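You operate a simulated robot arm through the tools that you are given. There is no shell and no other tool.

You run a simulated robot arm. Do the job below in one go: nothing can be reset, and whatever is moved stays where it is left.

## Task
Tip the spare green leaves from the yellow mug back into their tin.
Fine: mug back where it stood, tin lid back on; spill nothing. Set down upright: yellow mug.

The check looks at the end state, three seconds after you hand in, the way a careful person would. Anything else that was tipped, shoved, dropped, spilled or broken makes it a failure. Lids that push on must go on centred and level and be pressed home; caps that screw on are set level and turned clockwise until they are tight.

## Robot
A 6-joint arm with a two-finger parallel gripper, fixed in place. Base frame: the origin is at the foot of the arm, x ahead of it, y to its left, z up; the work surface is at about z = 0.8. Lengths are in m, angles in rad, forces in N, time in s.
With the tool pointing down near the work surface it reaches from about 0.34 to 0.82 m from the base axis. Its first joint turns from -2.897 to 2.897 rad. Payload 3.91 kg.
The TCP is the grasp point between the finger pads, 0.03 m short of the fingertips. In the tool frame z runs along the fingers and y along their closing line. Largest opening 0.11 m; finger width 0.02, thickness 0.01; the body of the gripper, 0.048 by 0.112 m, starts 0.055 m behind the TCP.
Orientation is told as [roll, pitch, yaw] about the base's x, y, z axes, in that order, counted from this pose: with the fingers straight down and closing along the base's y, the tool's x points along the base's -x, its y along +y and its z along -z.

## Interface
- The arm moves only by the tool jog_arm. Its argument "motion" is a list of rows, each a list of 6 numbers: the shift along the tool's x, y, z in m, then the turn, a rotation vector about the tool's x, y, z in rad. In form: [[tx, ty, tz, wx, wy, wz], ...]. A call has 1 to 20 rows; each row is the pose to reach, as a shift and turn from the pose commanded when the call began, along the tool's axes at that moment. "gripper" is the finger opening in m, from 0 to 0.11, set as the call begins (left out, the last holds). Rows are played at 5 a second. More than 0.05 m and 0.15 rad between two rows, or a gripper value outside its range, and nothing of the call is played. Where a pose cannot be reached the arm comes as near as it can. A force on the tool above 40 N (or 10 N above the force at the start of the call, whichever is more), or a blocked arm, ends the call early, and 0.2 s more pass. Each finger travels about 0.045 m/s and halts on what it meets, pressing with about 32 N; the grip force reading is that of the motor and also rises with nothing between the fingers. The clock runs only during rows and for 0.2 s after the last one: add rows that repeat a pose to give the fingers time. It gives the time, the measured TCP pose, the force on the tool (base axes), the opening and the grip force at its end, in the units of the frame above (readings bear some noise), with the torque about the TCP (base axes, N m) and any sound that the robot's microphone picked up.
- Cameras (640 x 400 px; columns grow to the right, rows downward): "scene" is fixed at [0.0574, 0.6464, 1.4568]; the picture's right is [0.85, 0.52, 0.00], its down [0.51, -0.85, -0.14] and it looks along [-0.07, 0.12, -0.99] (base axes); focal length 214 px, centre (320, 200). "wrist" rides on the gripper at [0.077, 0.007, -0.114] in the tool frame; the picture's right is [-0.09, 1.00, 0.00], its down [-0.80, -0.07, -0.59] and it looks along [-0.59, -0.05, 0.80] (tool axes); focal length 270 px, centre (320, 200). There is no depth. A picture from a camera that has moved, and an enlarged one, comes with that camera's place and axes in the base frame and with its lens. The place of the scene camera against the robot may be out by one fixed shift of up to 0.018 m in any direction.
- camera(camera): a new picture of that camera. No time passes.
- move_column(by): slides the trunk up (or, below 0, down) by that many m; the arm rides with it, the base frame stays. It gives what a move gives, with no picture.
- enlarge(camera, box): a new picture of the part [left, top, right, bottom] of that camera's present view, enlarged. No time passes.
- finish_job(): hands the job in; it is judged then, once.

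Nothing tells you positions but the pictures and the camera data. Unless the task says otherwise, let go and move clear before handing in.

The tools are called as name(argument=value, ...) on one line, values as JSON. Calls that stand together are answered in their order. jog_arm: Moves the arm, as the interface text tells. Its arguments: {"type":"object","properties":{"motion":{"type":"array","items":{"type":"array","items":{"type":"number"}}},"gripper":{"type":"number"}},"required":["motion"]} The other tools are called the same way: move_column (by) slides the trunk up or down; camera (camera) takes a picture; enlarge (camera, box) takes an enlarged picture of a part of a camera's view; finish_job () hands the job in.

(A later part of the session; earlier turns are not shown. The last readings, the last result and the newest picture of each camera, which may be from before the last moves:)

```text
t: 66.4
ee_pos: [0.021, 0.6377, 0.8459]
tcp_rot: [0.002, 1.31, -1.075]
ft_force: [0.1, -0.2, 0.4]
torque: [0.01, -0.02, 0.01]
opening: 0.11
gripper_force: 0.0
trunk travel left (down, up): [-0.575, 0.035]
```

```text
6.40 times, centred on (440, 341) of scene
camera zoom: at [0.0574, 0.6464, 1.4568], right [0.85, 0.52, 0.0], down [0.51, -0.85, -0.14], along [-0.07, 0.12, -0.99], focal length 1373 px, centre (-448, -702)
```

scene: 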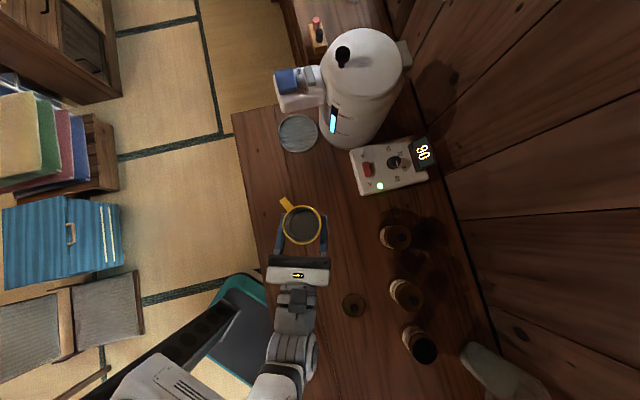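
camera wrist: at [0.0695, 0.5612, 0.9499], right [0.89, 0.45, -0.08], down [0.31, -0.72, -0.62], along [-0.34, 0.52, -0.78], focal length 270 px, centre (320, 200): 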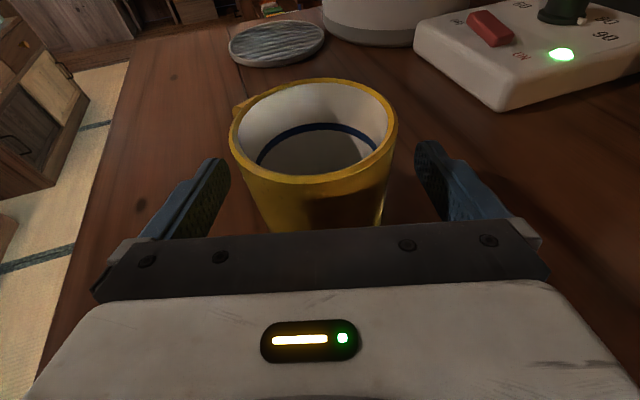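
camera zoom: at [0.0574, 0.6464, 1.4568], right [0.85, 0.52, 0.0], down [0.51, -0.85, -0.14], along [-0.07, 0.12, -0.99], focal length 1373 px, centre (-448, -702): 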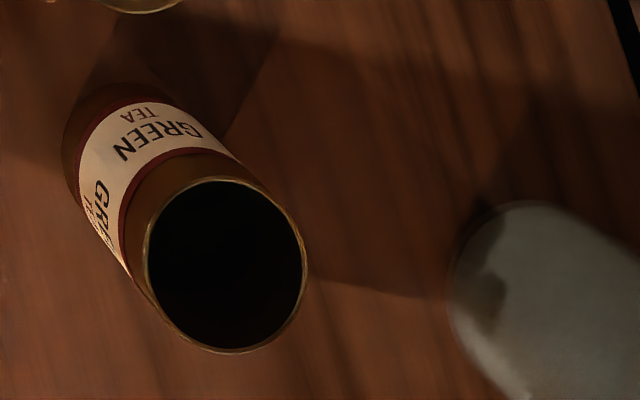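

Only render noise; the counter is clean. Backing straight out from the mug along the tool axis, then up.

jog_arm(motion=[[0, 0, -0.01, 0, 0, 0], [0, 0, -0.03, 0, 0, 0], [0, 0, -0.055, 0, 0, 0], [0, 0, -0.085, 0, 0, 0], [0, 0, -0.115, 0, 0, 0], [0.03, 0, -0.13, 0, 0, 0], [0.07, 0, -0.14, 0, 0, 0], [0.11, 0, -0.15, 0, 0, 0], [0.15, 0, -0.16, 0, 0, 0], [0.18, 0, -0.168, 0, 0, 0], [0.18, 0, -0.168, 0, 0, 0]], gripper=0.11)

camera(camera="scene")

camera(camera="wrist")

```text
t: 68.8
ee_pos: [0.0776, 0.535, 1.0647]
tcp_rot: [-0.002, 1.31, -1.076]
ft_force: [-0.4, 1.1, -0.3]
torque: [-0.02, 0.0, 0.0]
opening: 0.11
gripper_force: 0.1
trunk travel left (down, up): [-0.575, 0.035]
```

```text
taken
```

scene: 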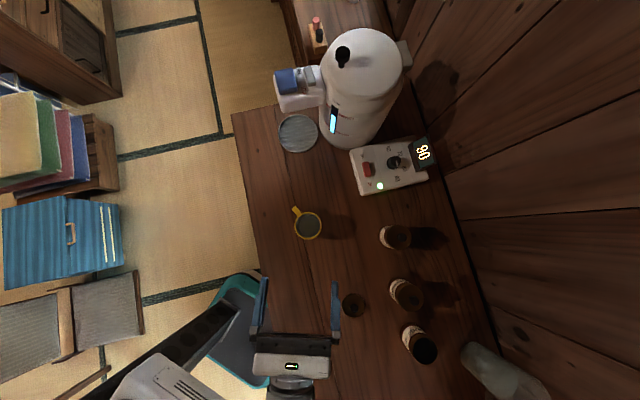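

```text
taken
camera wrist: at [0.1261, 0.4589, 1.169], right [0.89, 0.45, -0.09], down [0.31, -0.72, -0.62], along [-0.34, 0.52, -0.78], focal length 270 px, centre (320, 200)
```

wrist: 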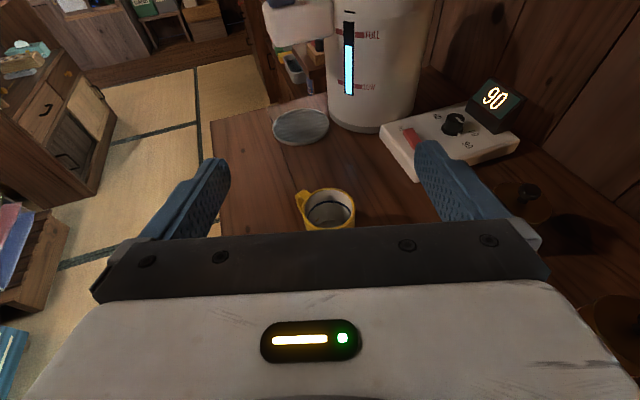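

The mug is standing upright and untouched. Now I'll bring the tool back to pointing straight down.

jog_arm(motion=[[0, 0, 0, 0, -0.131, 0], [0, 0, 0, 0, -0.262, 0], [0, 0, 0, 0, -0.393, 0], [0, 0, 0, 0, -0.524, 0], [0, 0, 0, 0, -0.655, 0], [0, 0, 0, 0, -0.786, 0], [0, 0, 0, 0, -0.917, 0], [0, 0, 0, 0, -1.048, 0], [0, 0, 0, 0, -1.179, 0], [0, 0, 0, 0, -1.309, 0], [0, 0, 0, 0, -1.309, 0]], gripper=0.11)

```text
t: 71.2
ee_pos: [0.0754, 0.5353, 1.0614]
tcp_rot: [0.001, 0.0, -1.076]
ft_force: [-0.9, 0.2, 0.6]
torque: [-0.03, -0.01, 0.01]
opening: 0.1099
gripper_force: 0.1
trunk travel left (down, up): [-0.575, 0.035]
```

Tool points down. Next: yaw back to the original heading while moving above the lid at (0.241, 0.5195).

jog_arm(motion=[[-0.0065, 0.0098, 0.0044, 0, 0, -0.1414], [-0.0131, 0.0196, 0.0089, 0, 0, -0.2829], [-0.0196, 0.0294, 0.0133, 0, 0, -0.4243], [-0.0262, 0.0392, 0.0177, 0, 0, -0.5657], [-0.0327, 0.049, 0.0221, 0, 0, -0.7071], [-0.0393, 0.0588, 0.0266, 0, 0, -0.8486], [-0.0458, 0.0686, 0.031, 0, 0, -0.99], [-0.0523, 0.0784, 0.0354, 0, 0, -1.1314], [-0.0589, 0.0882, 0.0399, 0, 0, -1.2729], [-0.0654, 0.098, 0.0443, 0, 0, -1.4143], [-0.072, 0.1078, 0.0487, 0, 0, -1.5557], [-0.0785, 0.1176, 0.0531, 0, 0, -1.6971], [-0.0851, 0.1274, 0.0576, 0, 0, -1.8386], [-0.0916, 0.1372, 0.062, 0, 0, -1.98], [-0.0916, 0.1372, 0.062, 0, 0, -1.98]], gripper=0.05)

camera(camera="wrist")

camera(camera="scene")

```text
t: 74.4
ee_pos: [0.24, 0.5202, 1.001]
tcp_rot: [0.0, -0.001, 0.903]
ft_force: [0.3, 0.0, 0.3]
torque: [0.04, -0.02, -0.04]
opening: 0.0502
gripper_force: 0.1
trunk travel left (down, up): [-0.575, 0.035]
```

```text
taken
camera wrist: at [0.1869, 0.4647, 1.1155], right [-0.73, 0.68, 0.0], down [0.55, 0.59, 0.6], along [0.41, 0.43, -0.8], focal length 270 px, centre (320, 200)
```

wrist: 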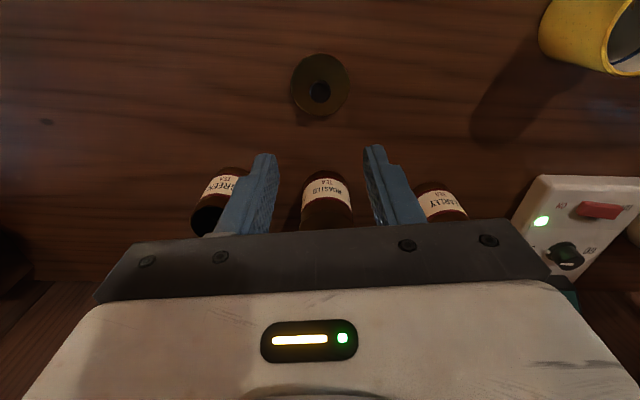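

```text
taken
```

scene: 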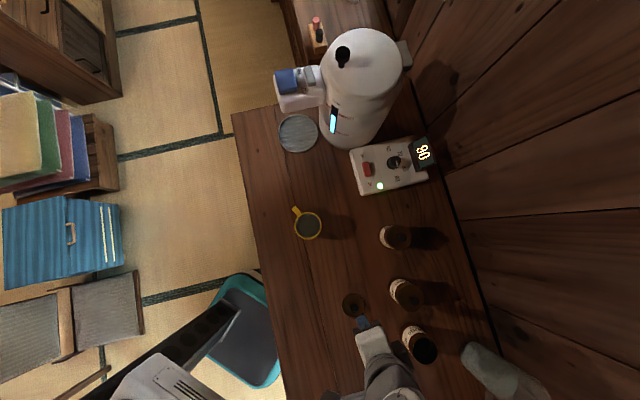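

The knob is right under the gripper. Descending to the same grip height as before, with a check just above.

jog_arm(motion=[[0, 0, 0.02, 0, 0, 0], [0, 0, 0.05, 0, 0, 0], [0, 0, 0.08, 0, 0, 0], [0, 0, 0.11, 0, 0, 0], [0, 0, 0.13, 0, 0, 0], [0, 0, 0.142, 0, 0, 0], [0, 0, 0.146, 0, 0, 0], [0, 0, 0.146, 0, 0, 0]], gripper=0.05)

enlarge(camera="wrist", box=[230, 70, 410, 210])

```text
t: 76.2
ee_pos: [0.2406, 0.5201, 0.8525]
tcp_rot: [-0.001, 0.0, 0.902]
ft_force: [0.5, 0.8, -0.5]
torque: [0.01, -0.03, -0.04]
opening: 0.0501
gripper_force: 0.0
trunk travel left (down, up): [-0.575, 0.035]
```

```text
2.86 times, centred on (320, 140) of wrist
camera zoom: at [0.1876, 0.464, 0.9685], right [-0.73, 0.69, 0.0], down [0.55, 0.58, 0.59], along [0.41, 0.43, -0.8], focal length 772 px, centre (320, 371)
```

zoom: 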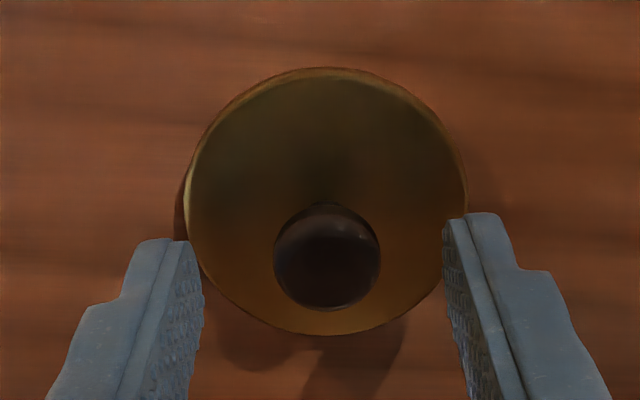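

Well centred. Down the last centimetre, then close on the knob.

jog_arm(motion=[[0, 0.0005, 0.005, 0, 0, 0], [0, 0.0005, 0.0105, 0, 0, 0], [0, 0.0005, 0.0105, 0, 0, 0]], gripper=0.05)

jog_arm(motion=[[0, 0, 0, 0, 0, 0], [0, 0, 0, 0, 0, 0], [0, 0, 0, 0, 0, 0], [0, 0, 0, 0, 0, 0]], gripper=0.0)

enlarge(camera="wrist", box=[230, 70, 410, 210])

```text
t: 77.0
ee_pos: [0.2393, 0.5197, 0.8437]
tcp_rot: [-0.002, 0.001, 0.903]
ft_force: [0.2, -0.3, 0.2]
torque: [0.01, 0.01, -0.01]
opening: 0.0501
gripper_force: 0.0
trunk travel left (down, up): [-0.575, 0.035]
```

```text
t: 78.0
ee_pos: [0.2396, 0.5203, 0.8424]
tcp_rot: [0.0, 0.001, 0.903]
ft_force: [0.4, 0.1, 0.1]
torque: [0.02, 0.02, 0.01]
opening: 0.0192
gripper_force: 32.3
trunk travel left (down, up): [-0.575, 0.035]
```

```text
2.86 times, centred on (320, 140) of wrist
camera zoom: at [0.1865, 0.4641, 0.9592], right [-0.73, 0.69, 0.0], down [0.55, 0.58, 0.59], along [0.41, 0.43, -0.8], focal length 772 px, centre (320, 371)
```

zoom: 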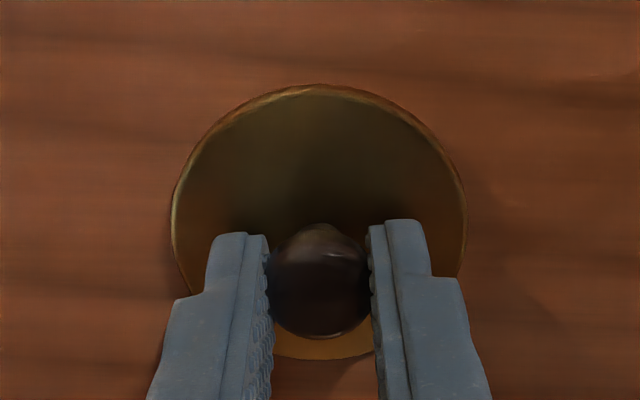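

The knob is gripped as before. Lifting the lid and carrying it back over the GREEN tin.

jog_arm(motion=[[0, 0, -0.008, 0, 0, 0], [0, 0, -0.028, 0, 0, 0], [0, 0, -0.058, 0, 0, 0], [0, 0, -0.09, 0, 0, 0], [0, 0, -0.12, 0, 0, 0], [0, 0, -0.14, 0, 0, 0], [-0.006, -0.0064, -0.15, 0, 0, 0], [-0.0184, -0.0192, -0.15, 0, 0, 0], [-0.0368, -0.0384, -0.15, 0, 0, 0], [-0.0552, -0.0576, -0.15, 0, 0, 0], [-0.0736, -0.0768, -0.15, 0, 0, 0], [-0.092, -0.096, -0.15, 0, 0, 0], [-0.108, -0.1127, -0.15, 0, 0, 0], [-0.119, -0.1241, -0.15, 0, 0, 0], [-0.1227, -0.128, -0.15, 0, 0, 0], [-0.1227, -0.128, -0.15, 0, 0, 0], [-0.1227, -0.128, -0.15, 0, 0, 0]], gripper=0.0)

camera(camera="wrist")

enlarge(camera="scene", box=[390, 310, 510, 385])

```text
t: 81.6
ee_pos: [0.4178, 0.5376, 0.9924]
tcp_rot: [0.0, 0.0, 0.903]
ft_force: [-0.7, 0.1, -0.5]
torque: [-0.01, 0.0, -0.02]
opening: 0.0191
gripper_force: 31.9
trunk travel left (down, up): [-0.575, 0.035]
```

```text
taken
camera wrist: at [0.3652, 0.4813, 1.1087], right [-0.73, 0.69, 0.0], down [0.55, 0.58, 0.59], along [0.41, 0.43, -0.8], focal length 270 px, centre (320, 200)
```

wrist: 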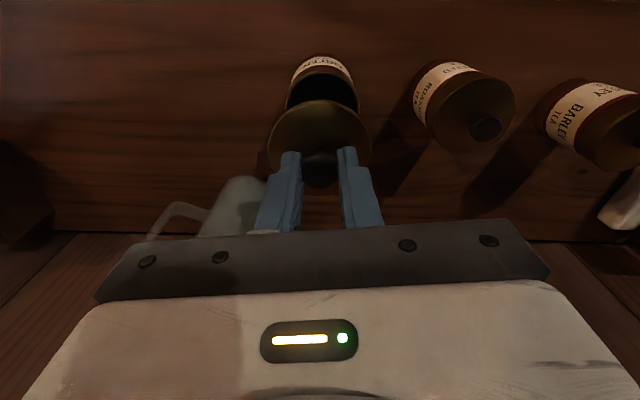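

```text
5.33 times, centred on (450, 348) of scene
camera zoom: at [0.0574, 0.6464, 1.4568], right [0.85, 0.52, 0.0], down [0.51, -0.85, -0.14], along [-0.07, 0.12, -0.99], focal length 1144 px, centre (-373, -587)
```

zoom: 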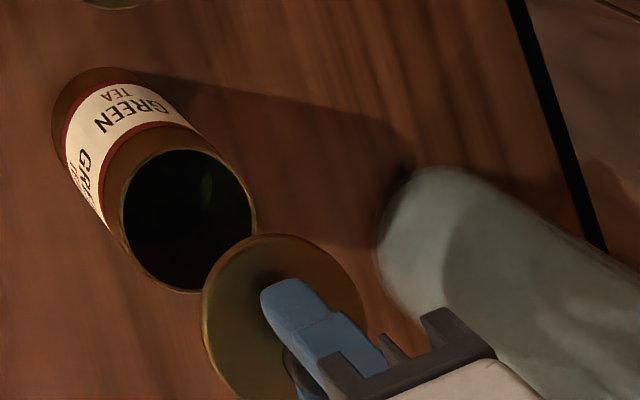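

The lid is over the tin, about 2 mm off in x by the camera's own pose. I'll correct this and lower to just above the rim.

jog_arm(motion=[[0.0008, 0.0017, 0.01, 0, 0, 0], [0.0008, 0.0017, 0.03, 0, 0, 0], [0.0008, 0.0017, 0.045, 0, 0, 0], [0.0008, 0.0017, 0.053, 0, 0, 0], [0.0008, 0.0017, 0.056, 0, 0, 0], [0.0008, 0.0017, 0.056, 0, 0, 0], [0.0008, 0.0017, 0.056, 0, 0, 0]], gripper=0.0)

enlarge(camera="wrist", box=[230, 60, 410, 172])

enlarge(camera="scene", box=[390, 310, 510, 385])

```text
t: 83.2
ee_pos: [0.4148, 0.5383, 0.9382]
tcp_rot: [-0.001, -0.002, 0.902]
ft_force: [0.8, -0.1, -0.5]
torque: [0.0, -0.03, 0.02]
opening: 0.0194
gripper_force: 32.5
trunk travel left (down, up): [-0.575, 0.035]
```

```text
3.56 times, centred on (320, 116) of wrist
camera zoom: at [0.3613, 0.4821, 1.0537], right [-0.73, 0.69, 0.0], down [0.55, 0.58, 0.59], along [0.41, 0.43, -0.8], focal length 961 px, centre (320, 499)
```

zoom: 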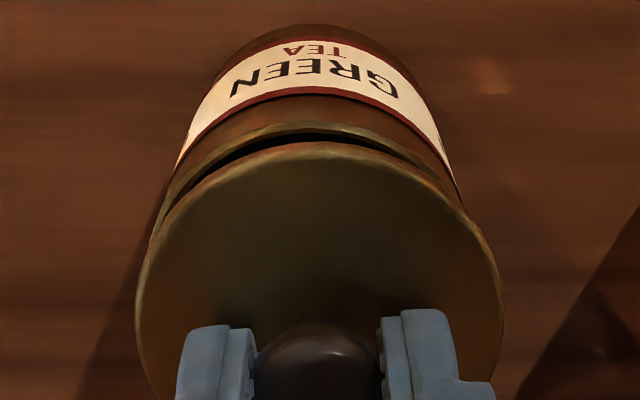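

```text
5.33 times, centred on (450, 348) of scene
camera zoom: at [0.0574, 0.6464, 1.4568], right [0.85, 0.52, 0.0], down [0.51, -0.85, -0.14], along [-0.07, 0.12, -0.99], focal length 1144 px, centre (-373, -587)
```

zoom: 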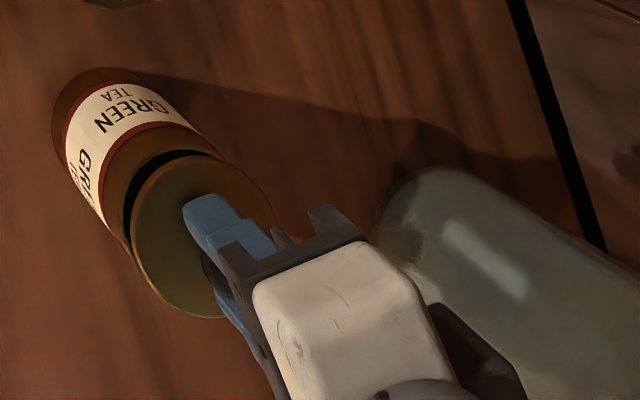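

Comparing with the lift-off picture, the lid is about 2 mm too far along the tool's +y. I'll nudge it back and lower slightly, then compare again.

jog_arm(motion=[[-0.0003, -0.001, 0, 0, 0, 0], [-0.0006, -0.0019, 0.003, 0, 0, 0], [-0.0006, -0.0019, 0.006, 0, 0, 0], [-0.0006, -0.0019, 0.006, 0, 0, 0], [-0.0006, -0.0019, 0.006, 0, 0, 0]], gripper=0.0)

enlarge(camera="wrist", box=[230, 60, 410, 172])

enlarge(camera="scene", box=[390, 310, 510, 385])

```text
t: 84.4
ee_pos: [0.4173, 0.5367, 0.9332]
tcp_rot: [-0.001, 0.002, 0.902]
ft_force: [0.4, 0.5, -0.6]
torque: [-0.02, -0.02, -0.01]
opening: 0.0193
gripper_force: 32.0
trunk travel left (down, up): [-0.575, 0.035]
```

```text
3.56 times, centred on (320, 116) of wrist
camera zoom: at [0.3631, 0.4808, 1.0476], right [-0.73, 0.69, 0.0], down [0.55, 0.58, 0.59], along [0.41, 0.43, -0.8], focal length 961 px, centre (320, 499)
```

zoom: 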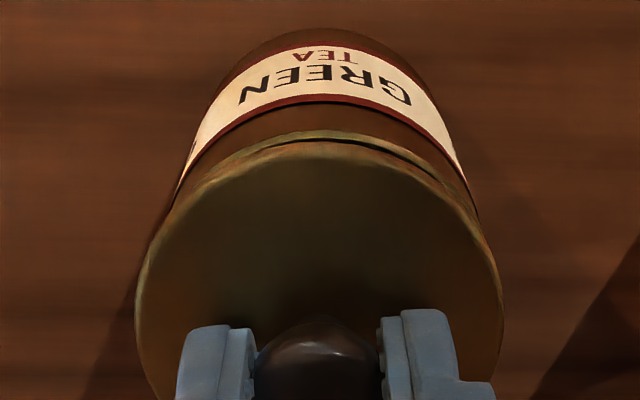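

```text
5.33 times, centred on (450, 348) of scene
camera zoom: at [0.0574, 0.6464, 1.4568], right [0.85, 0.52, 0.0], down [0.51, -0.85, -0.14], along [-0.07, 0.12, -0.99], focal length 1144 px, centre (-373, -587)
```

zoom: 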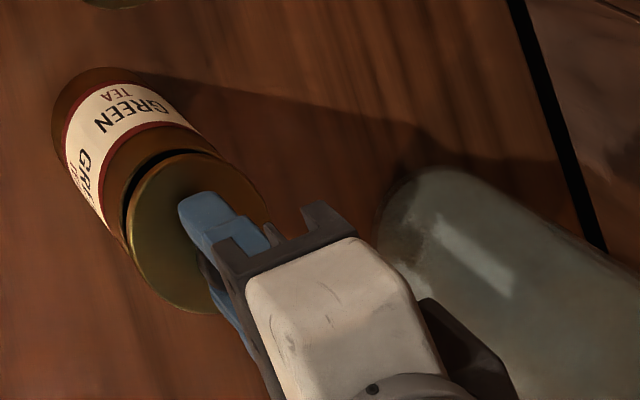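

The picture now matches the lift-off one almost exactly. Lowering slowly and watching the force.

jog_arm(motion=[[-0.0005, 0, 0.002, 0, 0, 0], [-0.0005, 0, 0.004, 0, 0, 0], [-0.0005, 0, 0.006, 0, 0, 0], [-0.0005, 0, 0.006, 0, 0, 0]], gripper=0.0)

enlarge(camera="wrist", box=[230, 60, 410, 172])

```text
t: 85.4
ee_pos: [0.4162, 0.5368, 0.9253]
tcp_rot: [0.001, 0.0, 0.903]
ft_force: [0.2, 0.9, -0.3]
torque: [0.02, -0.03, 0.01]
opening: 0.0193
gripper_force: 31.5
trunk travel left (down, up): [-0.575, 0.035]
```

```text
3.56 times, centred on (320, 116) of wrist
camera zoom: at [0.3633, 0.4812, 1.0408], right [-0.73, 0.69, 0.0], down [0.55, 0.58, 0.59], along [0.41, 0.43, -0.8], focal length 961 px, centre (320, 499)
```

zoom: 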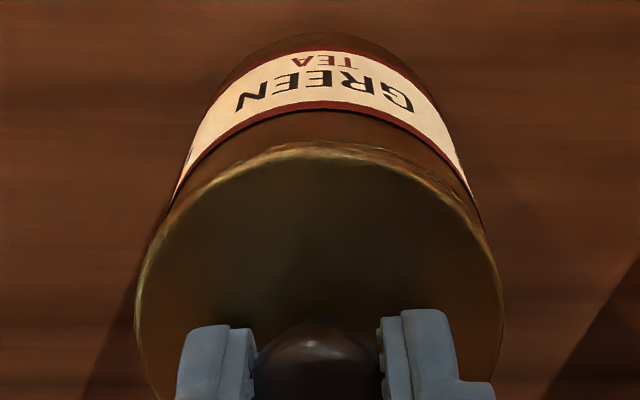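

Nearly home, no force yet. Continuing in 1 mm steps.

jog_arm(motion=[[0, 0, 0.0007, 0, 0, 0], [0, 0, 0.0014, 0, 0, 0], [0, 0, 0.0014, 0, 0, 0]], gripper=0.0)

```text
t: 86.2
ee_pos: [0.4172, 0.5369, 0.9244]
tcp_rot: [-0.001, 0.001, 0.903]
ft_force: [-0.6, 1.1, 0.6]
torque: [-0.01, -0.01, 0.02]
opening: 0.0191
gripper_force: 31.5
trunk travel left (down, up): [-0.575, 0.035]
```

jog_arm(motion=[[0, 0, 0.0007, 0, 0, 0], [0, 0, 0.0014, 0, 0, 0], [0, 0, 0.0014, 0, 0, 0]], gripper=0.0)

enlarge(camera="wrist", box=[230, 60, 410, 172])

```text
t: 87.0
ee_pos: [0.4166, 0.5378, 0.9249]
tcp_rot: [0.001, -0.002, 0.902]
ft_force: [0.1, -0.7, 14.5]
torque: [-0.18, 0.07, 0.01]
opening: 0.0192
gripper_force: 32.0
trunk travel left (down, up): [-0.575, 0.035]
```

```text
3.56 times, centred on (320, 116) of wrist
camera zoom: at [0.3634, 0.4809, 1.0399], right [-0.73, 0.69, 0.0], down [0.55, 0.58, 0.6], along [0.41, 0.44, -0.8], focal length 961 px, centre (320, 499)
```

zoom: 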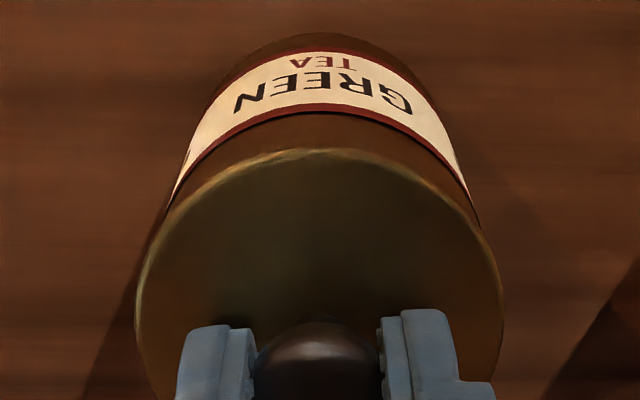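

Contact at 14.5 N, lid level on the rim but perhaps not fully home. I'll press on gradually, listening for the snap.

jog_arm(motion=[[0, 0, 0.0006, 0, 0, 0], [0, 0, 0.0012, 0, 0, 0], [0, 0, 0.0012, 0, 0, 0]], gripper=0.0)

enlarge(camera="wrist", box=[230, 60, 410, 172])

```text
t: 87.8
ee_pos: [0.4176, 0.536, 0.9256]
tcp_rot: [0.0, -0.007, 0.902]
ft_force: [2.6, 1.6, 30.5]
torque: [-0.05, 0.03, 0.04]
opening: 0.0193
gripper_force: 32.1
trunk travel left (down, up): [-0.575, 0.035]
```

```text
3.56 times, centred on (320, 116) of wrist
camera zoom: at [0.363, 0.4806, 1.0394], right [-0.73, 0.69, 0.0], down [0.55, 0.58, 0.6], along [0.41, 0.44, -0.8], focal length 961 px, centre (320, 499)
```

zoom: 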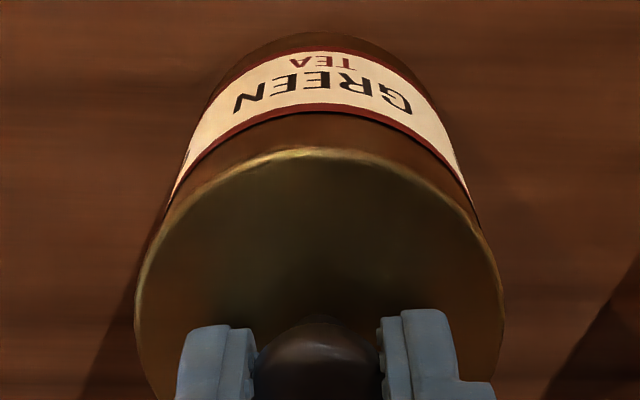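

30 N so far and no snap yet. Pressing a little harder, in small increments.

jog_arm(motion=[[0, 0, 0.0003, 0, 0, 0], [0, 0, 0.0006, 0, 0, 0], [0, 0, 0.0006, 0, 0, 0]], gripper=0.0)

enlarge(camera="wrist", box=[230, 60, 410, 172])

```text
t: 88.6
ee_pos: [0.417, 0.5377, 0.9229]
tcp_rot: [0.001, -0.004, 0.904]
ft_force: [4.8, 4.1, 33.3]
torque: [0.05, -0.08, 0.05]
opening: 0.0193
gripper_force: 32.4
trunk travel left (down, up): [-0.575, 0.035]
```

```text
3.56 times, centred on (320, 116) of wrist
camera zoom: at [0.3628, 0.4805, 1.0386], right [-0.73, 0.69, 0.0], down [0.55, 0.58, 0.6], along [0.41, 0.44, -0.8], focal length 961 px, centre (320, 499)
```

zoom: 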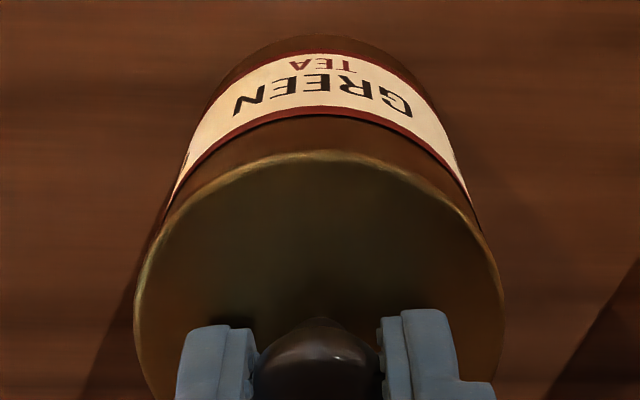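

jog_arm(motion=[[0, 0, 0.0004, 0, 0, 0], [0, 0, 0.0008, 0, 0, 0], [0, 0, 0.0008, 0, 0, 0]], gripper=0.0)

enlarge(camera="wrist", box=[230, 60, 410, 172])

enlarge(camera="scene", box=[390, 310, 510, 385])

```text
t: 89.4
ee_pos: [0.415, 0.5379, 0.9233]
tcp_rot: [0.0, -0.006, 0.903]
ft_force: [5.8, 1.5, 33.2]
torque: [0.02, -0.08, 0.02]
opening: 0.0193
gripper_force: 32.2
trunk travel left (down, up): [-0.575, 0.035]
```

```text
3.56 times, centred on (320, 116) of wrist
camera zoom: at [0.3626, 0.4803, 1.0378], right [-0.73, 0.69, 0.0], down [0.55, 0.58, 0.6], along [0.41, 0.44, -0.8], focal length 961 px, centre (320, 499)
```

zoom: 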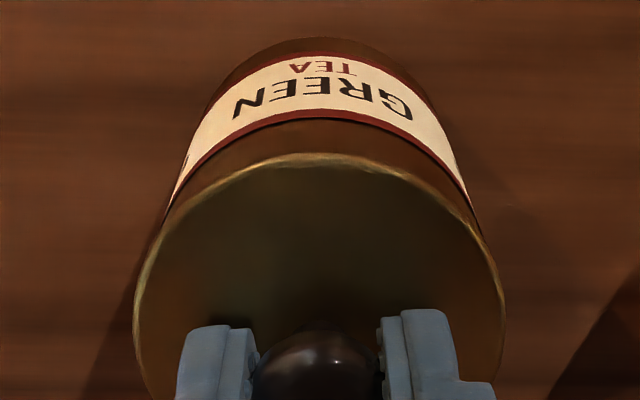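

```text
5.33 times, centred on (450, 348) of scene
camera zoom: at [0.0574, 0.6464, 1.4568], right [0.85, 0.52, 0.0], down [0.51, -0.85, -0.14], along [-0.07, 0.12, -0.99], focal length 1144 px, centre (-373, -587)
```

zoom: 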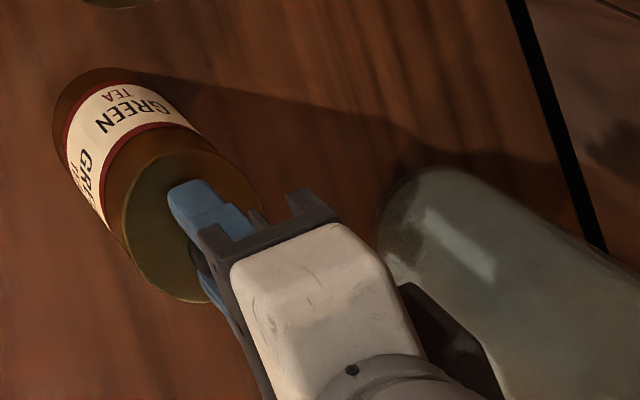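

The fingers are now just slipping on the knob at 33 N, so I'll release the knob and press on its top with closed fingers instead. First easing the force off.

jog_arm(motion=[[0, 0, -0.001, 0, 0, 0], [0, 0, -0.0018, 0, 0, 0], [0, 0, -0.0018, 0, 0, 0]], gripper=0.0)

```text
t: 90.2
ee_pos: [0.4165, 0.5376, 0.9227]
tcp_rot: [0.0, -0.001, 0.901]
ft_force: [2.0, 3.9, 20.4]
torque: [0.24, -0.2, 0.02]
opening: 0.0194
gripper_force: 32.2
trunk travel left (down, up): [-0.575, 0.035]
```

jog_arm(motion=[[0, 0, -0.001, 0, 0, 0], [0, 0, -0.001, 0, 0, 0]], gripper=0.0)

jog_arm(motion=[[0, 0, 0, 0, 0, 0], [0, 0, 0, 0, 0, 0], [0, 0, 0, 0, 0, 0], [0, 0, 0, 0, 0, 0]], gripper=0.05)

enlarge(camera="wrist", box=[230, 60, 410, 210])

enlarge(camera="scene", box=[390, 310, 510, 385])

```text
t: 90.8
ee_pos: [0.4151, 0.5362, 0.9225]
tcp_rot: [-0.001, 0.002, 0.904]
ft_force: [1.2, 1.6, 11.4]
torque: [0.14, -0.09, 0.01]
opening: 0.0194
gripper_force: 32.5
trunk travel left (down, up): [-0.575, 0.035]
```

```text
t: 91.8
ee_pos: [0.417, 0.5365, 0.9226]
tcp_rot: [0.0, 0.0, 0.902]
ft_force: [0.0, -1.1, -0.6]
torque: [0.01, 0.03, 0.01]
opening: 0.05
gripper_force: 0.1
trunk travel left (down, up): [-0.575, 0.035]
heard: snap
```

```text
2.67 times, centred on (320, 135) of wrist
camera zoom: at [0.3636, 0.4816, 1.0381], right [-0.73, 0.69, 0.0], down [0.55, 0.59, 0.59], along [0.41, 0.43, -0.8], focal length 721 px, centre (320, 373)
```

zoom: 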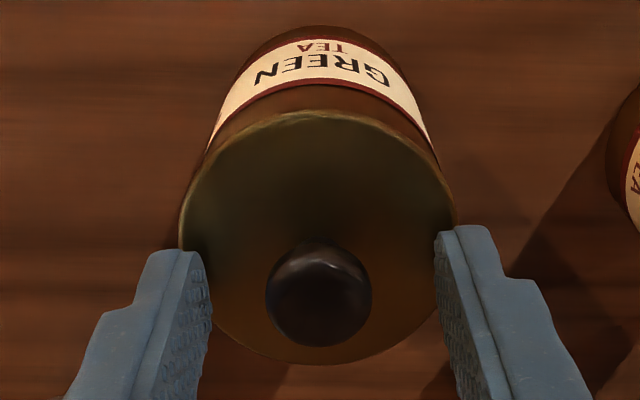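

```text
5.33 times, centred on (450, 348) of scene
camera zoom: at [0.0574, 0.6464, 1.4568], right [0.85, 0.52, 0.0], down [0.51, -0.85, -0.14], along [-0.07, 0.12, -0.99], focal length 1144 px, centre (-373, -587)
```

zoom: 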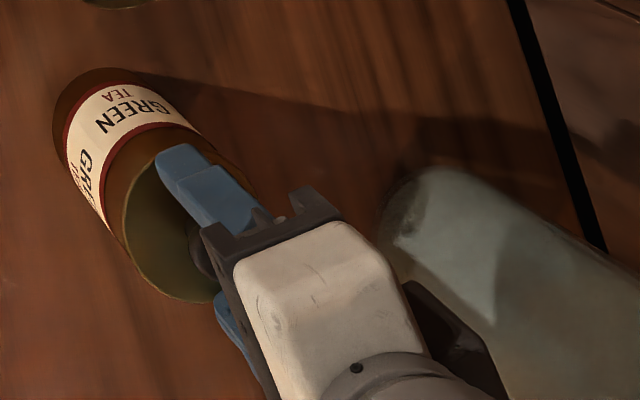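

A snap on release, and the lid's edge sits in the picture exactly where it did originally, so it seems to be home. I'll rise clear and view it from the same vantage point as at the start to verify.

jog_arm(motion=[[0, 0, -0.01, 0, 0, 0], [0, 0, -0.025, 0, 0, 0], [0, 0, -0.05, 0, 0, 0], [0, 0, -0.08, 0, 0, 0], [0.03, 0, -0.11, 0, 0, 0], [0.065, 0, -0.135, 0, 0, 0], [0.1, 0, -0.155, 0, 0, 0], [0.135, 0, -0.17, 0, 0, 0], [0.165, 0, -0.1785, 0, 0, 0], [0.1755, 0, -0.1785, 0, 0, 0], [0.1755, 0, -0.1785, 0, 0, 0], [0.1755, 0, -0.1785, 0, 0, 0]], gripper=0.05)

camera(camera="wrist")

enlarge(camera="wrist", box=[240, 120, 400, 220])

enlarge(camera="scene", box=[360, 270, 520, 370])

camera(camera="scene")

```text
t: 94.4
ee_pos: [0.3091, 0.4001, 1.1021]
tcp_rot: [0.0, -0.002, 0.902]
ft_force: [0.0, 0.4, 0.1]
torque: [0.01, -0.04, 0.0]
opening: 0.0499
gripper_force: 0.0
trunk travel left (down, up): [-0.575, 0.035]
```

```text
taken
camera wrist: at [0.2554, 0.3431, 1.2171], right [-0.73, 0.69, 0.0], down [0.55, 0.58, 0.59], along [0.41, 0.43, -0.8], focal length 270 px, centre (320, 200)
```

wrist: 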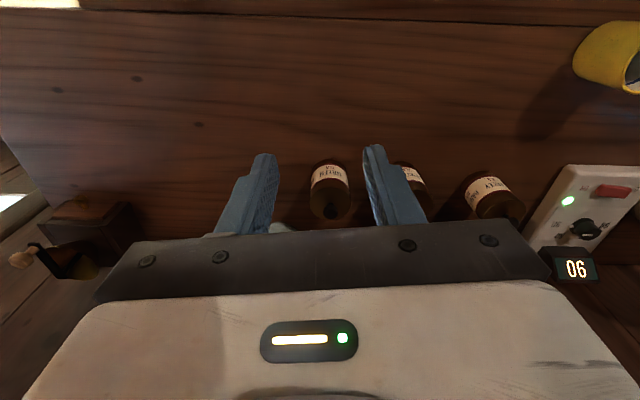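

```text
4.00 times, centred on (320, 170) of wrist
camera zoom: at [0.2554, 0.3431, 1.2171], right [-0.73, 0.69, 0.0], down [0.55, 0.58, 0.59], along [0.41, 0.43, -0.8], focal length 1081 px, centre (320, 320)
```

zoom: 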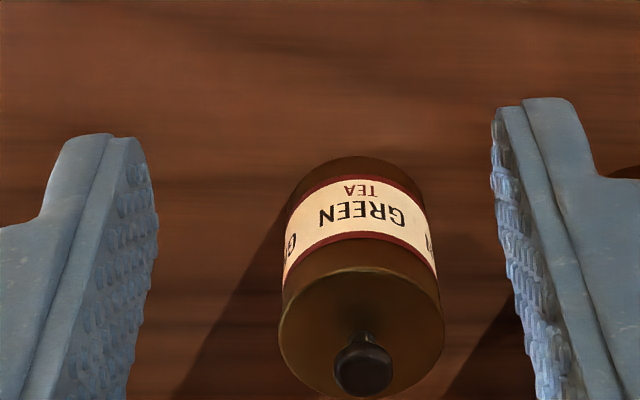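

```text
4.00 times, centred on (440, 320) of scene
camera zoom: at [0.0574, 0.6464, 1.4568], right [0.85, 0.52, 0.0], down [0.51, -0.85, -0.14], along [-0.07, 0.12, -0.99], focal length 858 px, centre (-160, -280)
```

zoom: 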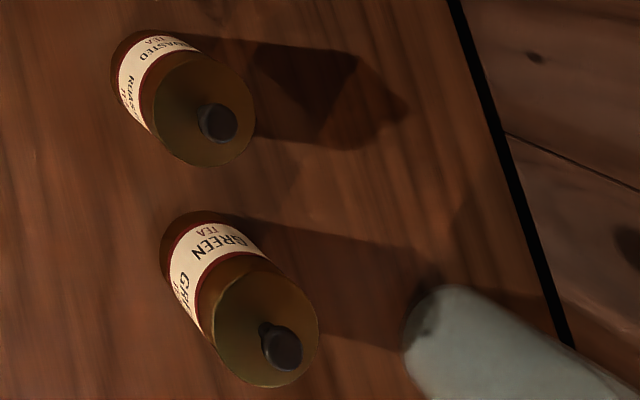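

```text
taken
```

scene: 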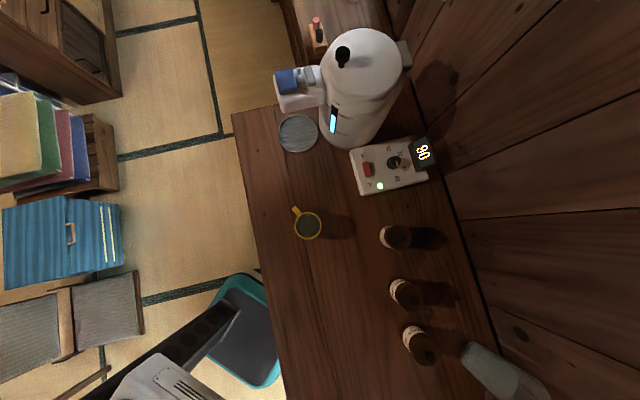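

The tin looks closed and level. I'll re-take the same zooms as at the start to compare closely.

enlarge(camera="scene", box=[360, 310, 560, 400])

enlarge(camera="scene", box=[395, 315, 451, 370])

enlarge(camera="scene", box=[382, 270, 438, 320])

enlarge(camera="wrist", box=[295, 150, 365, 225])

enlarge(camera="scene", box=[260, 190, 360, 252])

```text
3.20 times, centred on (460, 355) of scene
camera zoom: at [0.0574, 0.6464, 1.4568], right [0.85, 0.52, 0.0], down [0.51, -0.85, -0.14], along [-0.07, 0.12, -0.99], focal length 686 px, centre (-128, -296)
```

zoom: 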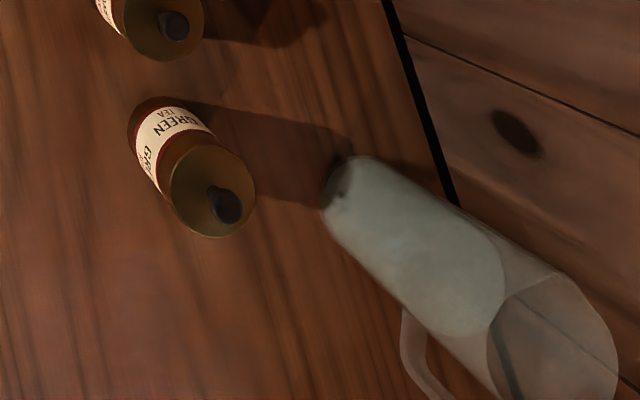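

```text
7.27 times, centred on (423, 342) of scene
camera zoom: at [0.0574, 0.6464, 1.4568], right [0.85, 0.52, 0.0], down [0.51, -0.85, -0.14], along [-0.07, 0.12, -0.99], focal length 1560 px, centre (-429, -836)
```

zoom: 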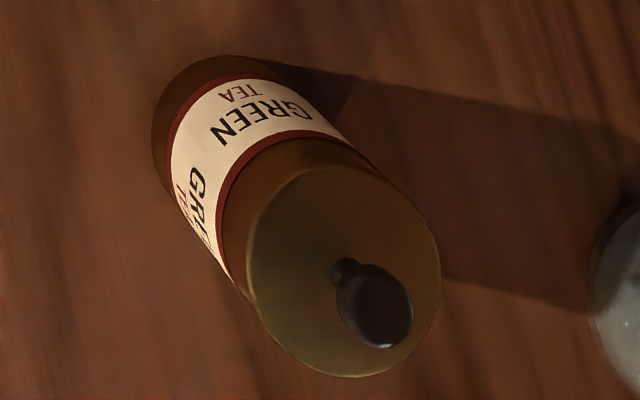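

```text
8.00 times, centred on (410, 295) of scene
camera zoom: at [0.0574, 0.6464, 1.4568], right [0.85, 0.52, 0.0], down [0.51, -0.85, -0.14], along [-0.07, 0.12, -0.99], focal length 1716 px, centre (-400, -560)
```

zoom: 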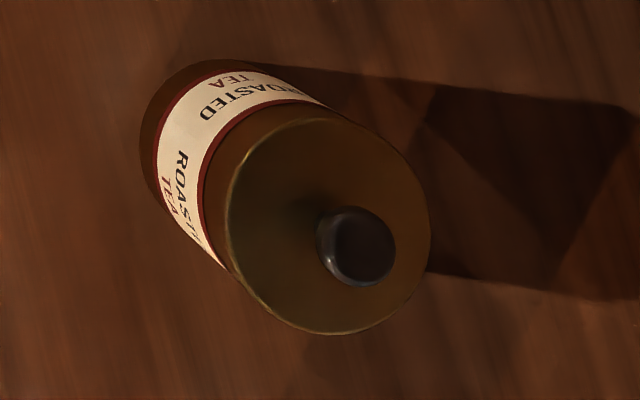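

```text
5.33 times, centred on (330, 188) of wrist
camera zoom: at [0.2554, 0.3431, 1.2171], right [-0.73, 0.69, 0.0], down [0.55, 0.58, 0.59], along [0.41, 0.43, -0.8], focal length 1442 px, centre (267, 267)
```

zoom: 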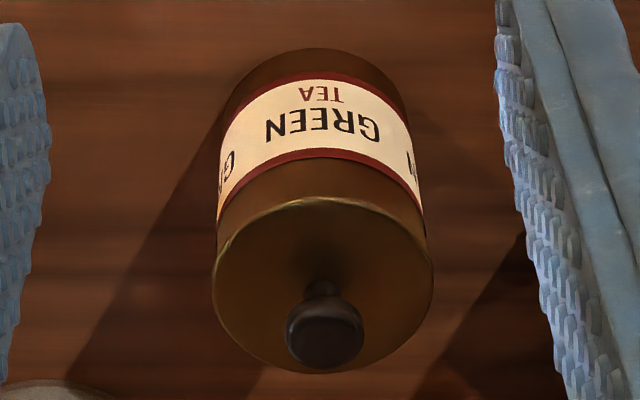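

```text
6.40 times, centred on (310, 221) of scene
camera zoom: at [0.0574, 0.6464, 1.4568], right [0.85, 0.52, 0.0], down [0.51, -0.85, -0.14], along [-0.07, 0.12, -0.99], focal length 1373 px, centre (384, 66)
```

zoom: 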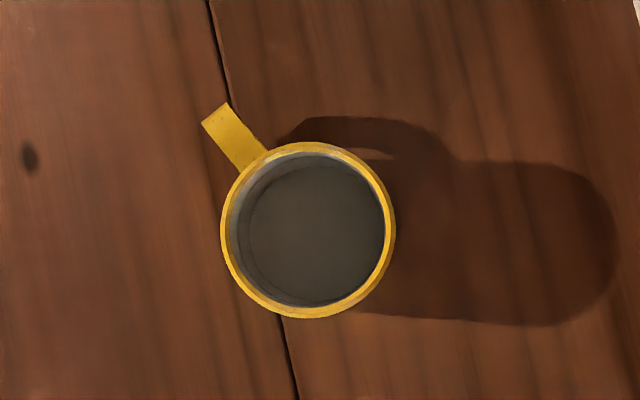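

The mug is back in its spot and empty. For a reference of a properly seated lid I'll view the untouched ROASTED tin from the same relative position.

jog_arm(motion=[[-0.0029, 0.0338, 0, 0, 0, 0], [-0.0058, 0.0677, 0, 0, 0, 0], [-0.0088, 0.1015, 0, 0, 0, 0], [-0.0117, 0.1354, 0, 0, 0, 0], [-0.0117, 0.1354, 0, 0, 0, 0], [-0.0117, 0.1354, 0, 0, 0, 0]], gripper=0.05)

camera(camera="wrist")

enlarge(camera="wrist", box=[295, 150, 365, 225])

```text
t: 95.8
ee_pos: [0.2094, 0.4906, 1.1014]
tcp_rot: [0.001, 0.001, 0.902]
ft_force: [0.4, -0.4, 1.1]
torque: [-0.01, 0.0, 0.02]
opening: 0.05
gripper_force: 0.0
trunk travel left (down, up): [-0.575, 0.035]
```

```text
taken
camera wrist: at [0.1554, 0.4356, 1.2171], right [-0.73, 0.69, 0.0], down [0.55, 0.58, 0.59], along [0.41, 0.43, -0.8], focal length 270 px, centre (320, 200)
```

wrist: 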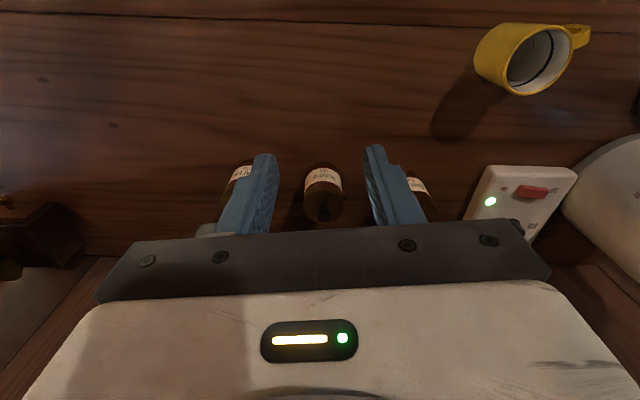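

```text
5.33 times, centred on (330, 188) of wrist
camera zoom: at [0.1554, 0.4356, 1.2171], right [-0.73, 0.69, 0.0], down [0.55, 0.58, 0.59], along [0.41, 0.43, -0.8], focal length 1442 px, centre (267, 267)
```

zoom: 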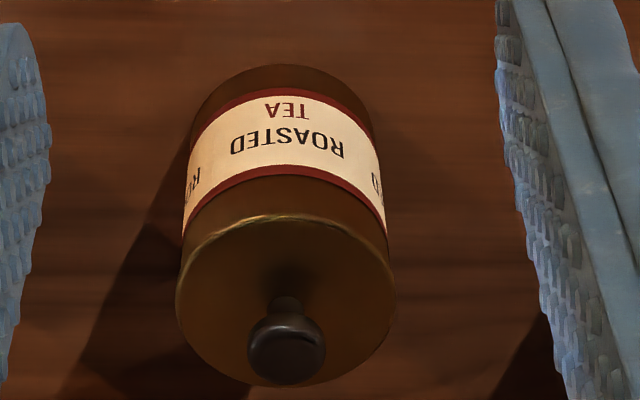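

By this comparison the GREEN lid sits as low, level and centred as the untouched ROASTED one. To be sure it is pressed home, I'll give the knob a straight push from above with closed fingers.

jog_arm(motion=[[-0.0206, -0.0167, 0, 0, 0, 0], [-0.0495, -0.0401, 0, 0, 0, 0], [-0.0783, -0.0635, 0, 0, 0, 0], [-0.1071, -0.0869, 0, 0, 0, 0], [-0.136, -0.1103, 0, 0, 0, 0], [-0.1566, -0.127, 0, 0, 0, 0], [-0.1648, -0.1337, 0.01, 0, 0, 0], [-0.1648, -0.1337, 0.035, 0, 0, 0], [-0.1648, -0.1337, 0.065, 0, 0, 0], [-0.1648, -0.1337, 0.095, 0, 0, 0], [-0.1648, -0.1337, 0.12, 0, 0, 0], [-0.1648, -0.1337, 0.138, 0, 0, 0], [-0.1648, -0.1337, 0.1464, 0, 0, 0], [-0.1648, -0.1337, 0.1464, 0, 0, 0]], gripper=0.0)

camera(camera="wrist")

enlarge(camera="wrist", box=[230, 70, 410, 210])

```text
t: 98.8
ee_pos: [0.4152, 0.5381, 0.955]
tcp_rot: [0.0, -0.001, 0.903]
ft_force: [-0.9, 0.5, -0.1]
torque: [-0.03, 0.0, 0.0]
opening: 0.0
gripper_force: 32.5
trunk travel left (down, up): [-0.575, 0.035]
```

```text
taken
camera wrist: at [0.3628, 0.4826, 1.0706], right [-0.73, 0.69, 0.0], down [0.55, 0.58, 0.59], along [0.41, 0.43, -0.8], focal length 270 px, centre (320, 200)
```

wrist: 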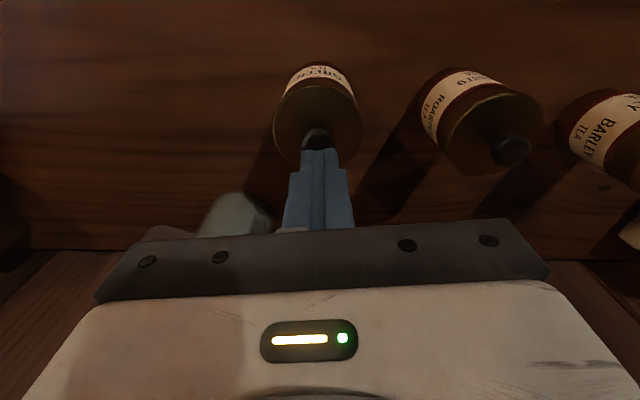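

```text
2.86 times, centred on (320, 140) of wrist
camera zoom: at [0.3628, 0.4826, 1.0706], right [-0.73, 0.69, 0.0], down [0.55, 0.58, 0.59], along [0.41, 0.43, -0.8], focal length 772 px, centre (320, 371)
```

zoom: 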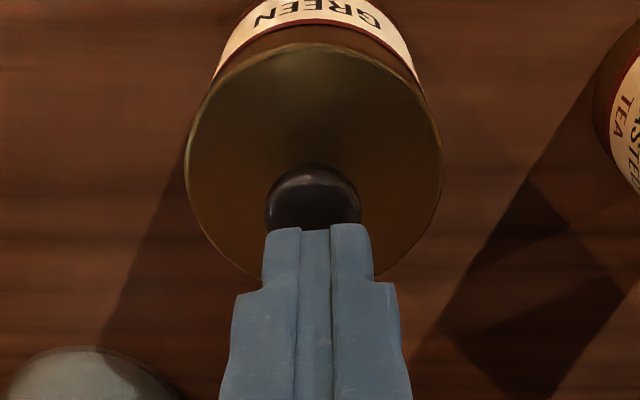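

Fingers are closed above the knob. A small lateral correction, then slowly down to contact.

jog_arm(motion=[[0.0006, -0.0009, 0.002, 0, 0, 0], [0.0006, -0.0009, 0.005, 0, 0, 0], [0.0006, -0.0009, 0.008, 0, 0, 0], [0.0006, -0.0009, 0.01, 0, 0, 0], [0.0006, -0.0009, 0.01, 0, 0, 0]], gripper=0.0)

```text
t: 100.0
ee_pos: [0.4176, 0.5376, 0.9449]
tcp_rot: [0.001, 0.0, 0.902]
ft_force: [-0.2, 0.1, 0.2]
torque: [0.0, 0.03, 0.01]
opening: 0.0001
gripper_force: 32.2
trunk travel left (down, up): [-0.575, 0.035]
```

jog_arm(motion=[[0, 0, 0.001, 0, 0, 0], [0, 0, 0.002, 0, 0, 0], [0, 0, 0.003, 0, 0, 0], [0, 0, 0.003, 0, 0, 0]], gripper=0.0)

enlarge(camera="wrist", box=[230, 70, 410, 210])

```text
t: 101.0
ee_pos: [0.4147, 0.5379, 0.9434]
tcp_rot: [-0.001, -0.004, 0.903]
ft_force: [0.1, -1.6, 9.7]
torque: [-0.02, -0.02, 0.04]
opening: 0.0
gripper_force: 31.3
trunk travel left (down, up): [-0.575, 0.035]
```

```text
2.86 times, centred on (320, 140) of wrist
camera zoom: at [0.3627, 0.4818, 1.0589], right [-0.73, 0.69, 0.0], down [0.55, 0.58, 0.6], along [0.41, 0.43, -0.8], focal length 772 px, centre (320, 371)
```

zoom: 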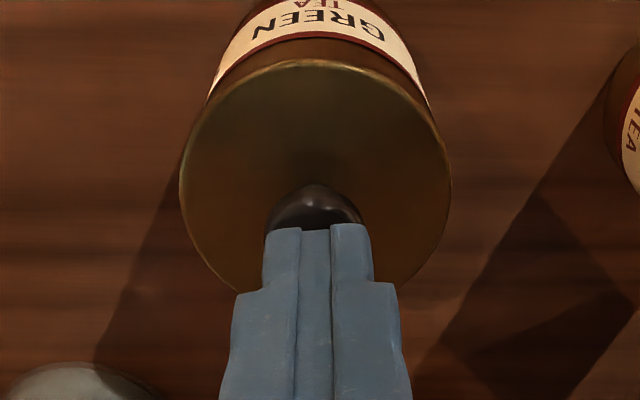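

Contact on the knob's top at about 10 N. Pressing further in half-millimetre steps.

jog_arm(motion=[[0, 0, 0.0005, 0, 0, 0], [0, 0, 0.001, 0, 0, 0], [0, 0, 0.0015, 0, 0, 0], [0, 0, 0.0015, 0, 0, 0]], gripper=0.0)

enlarge(camera="wrist", box=[230, 70, 410, 210])

```text
t: 102.0
ee_pos: [0.4171, 0.5373, 0.9434]
tcp_rot: [0.002, -0.006, 0.904]
ft_force: [1.1, 2.3, 22.5]
torque: [0.03, -0.03, 0.01]
opening: 0.0
gripper_force: 31.8
trunk travel left (down, up): [-0.575, 0.035]
```

```text
2.86 times, centred on (320, 140) of wrist
camera zoom: at [0.3625, 0.4815, 1.0586], right [-0.73, 0.69, 0.0], down [0.55, 0.58, 0.6], along [0.41, 0.44, -0.8], focal length 772 px, centre (320, 371)
```

zoom: 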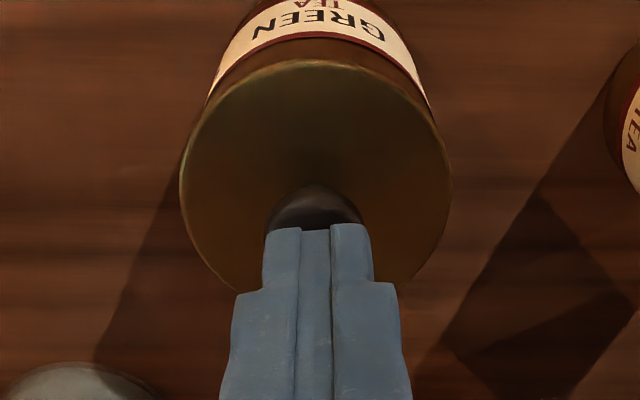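

jog_arm(motion=[[0, 0, 0.0005, 0, 0, 0], [0, 0, 0.001, 0, 0, 0], [0, 0, 0.001, 0, 0, 0], [0, 0, 0.001, 0, 0, 0]], gripper=0.0)

```text
t: 103.0
ee_pos: [0.4158, 0.5382, 0.9436]
tcp_rot: [0.0, -0.007, 0.901]
ft_force: [7.0, 3.3, 35.6]
torque: [0.02, -0.18, 0.0]
opening: 0.0
gripper_force: 31.8
trunk travel left (down, up): [-0.575, 0.035]
```

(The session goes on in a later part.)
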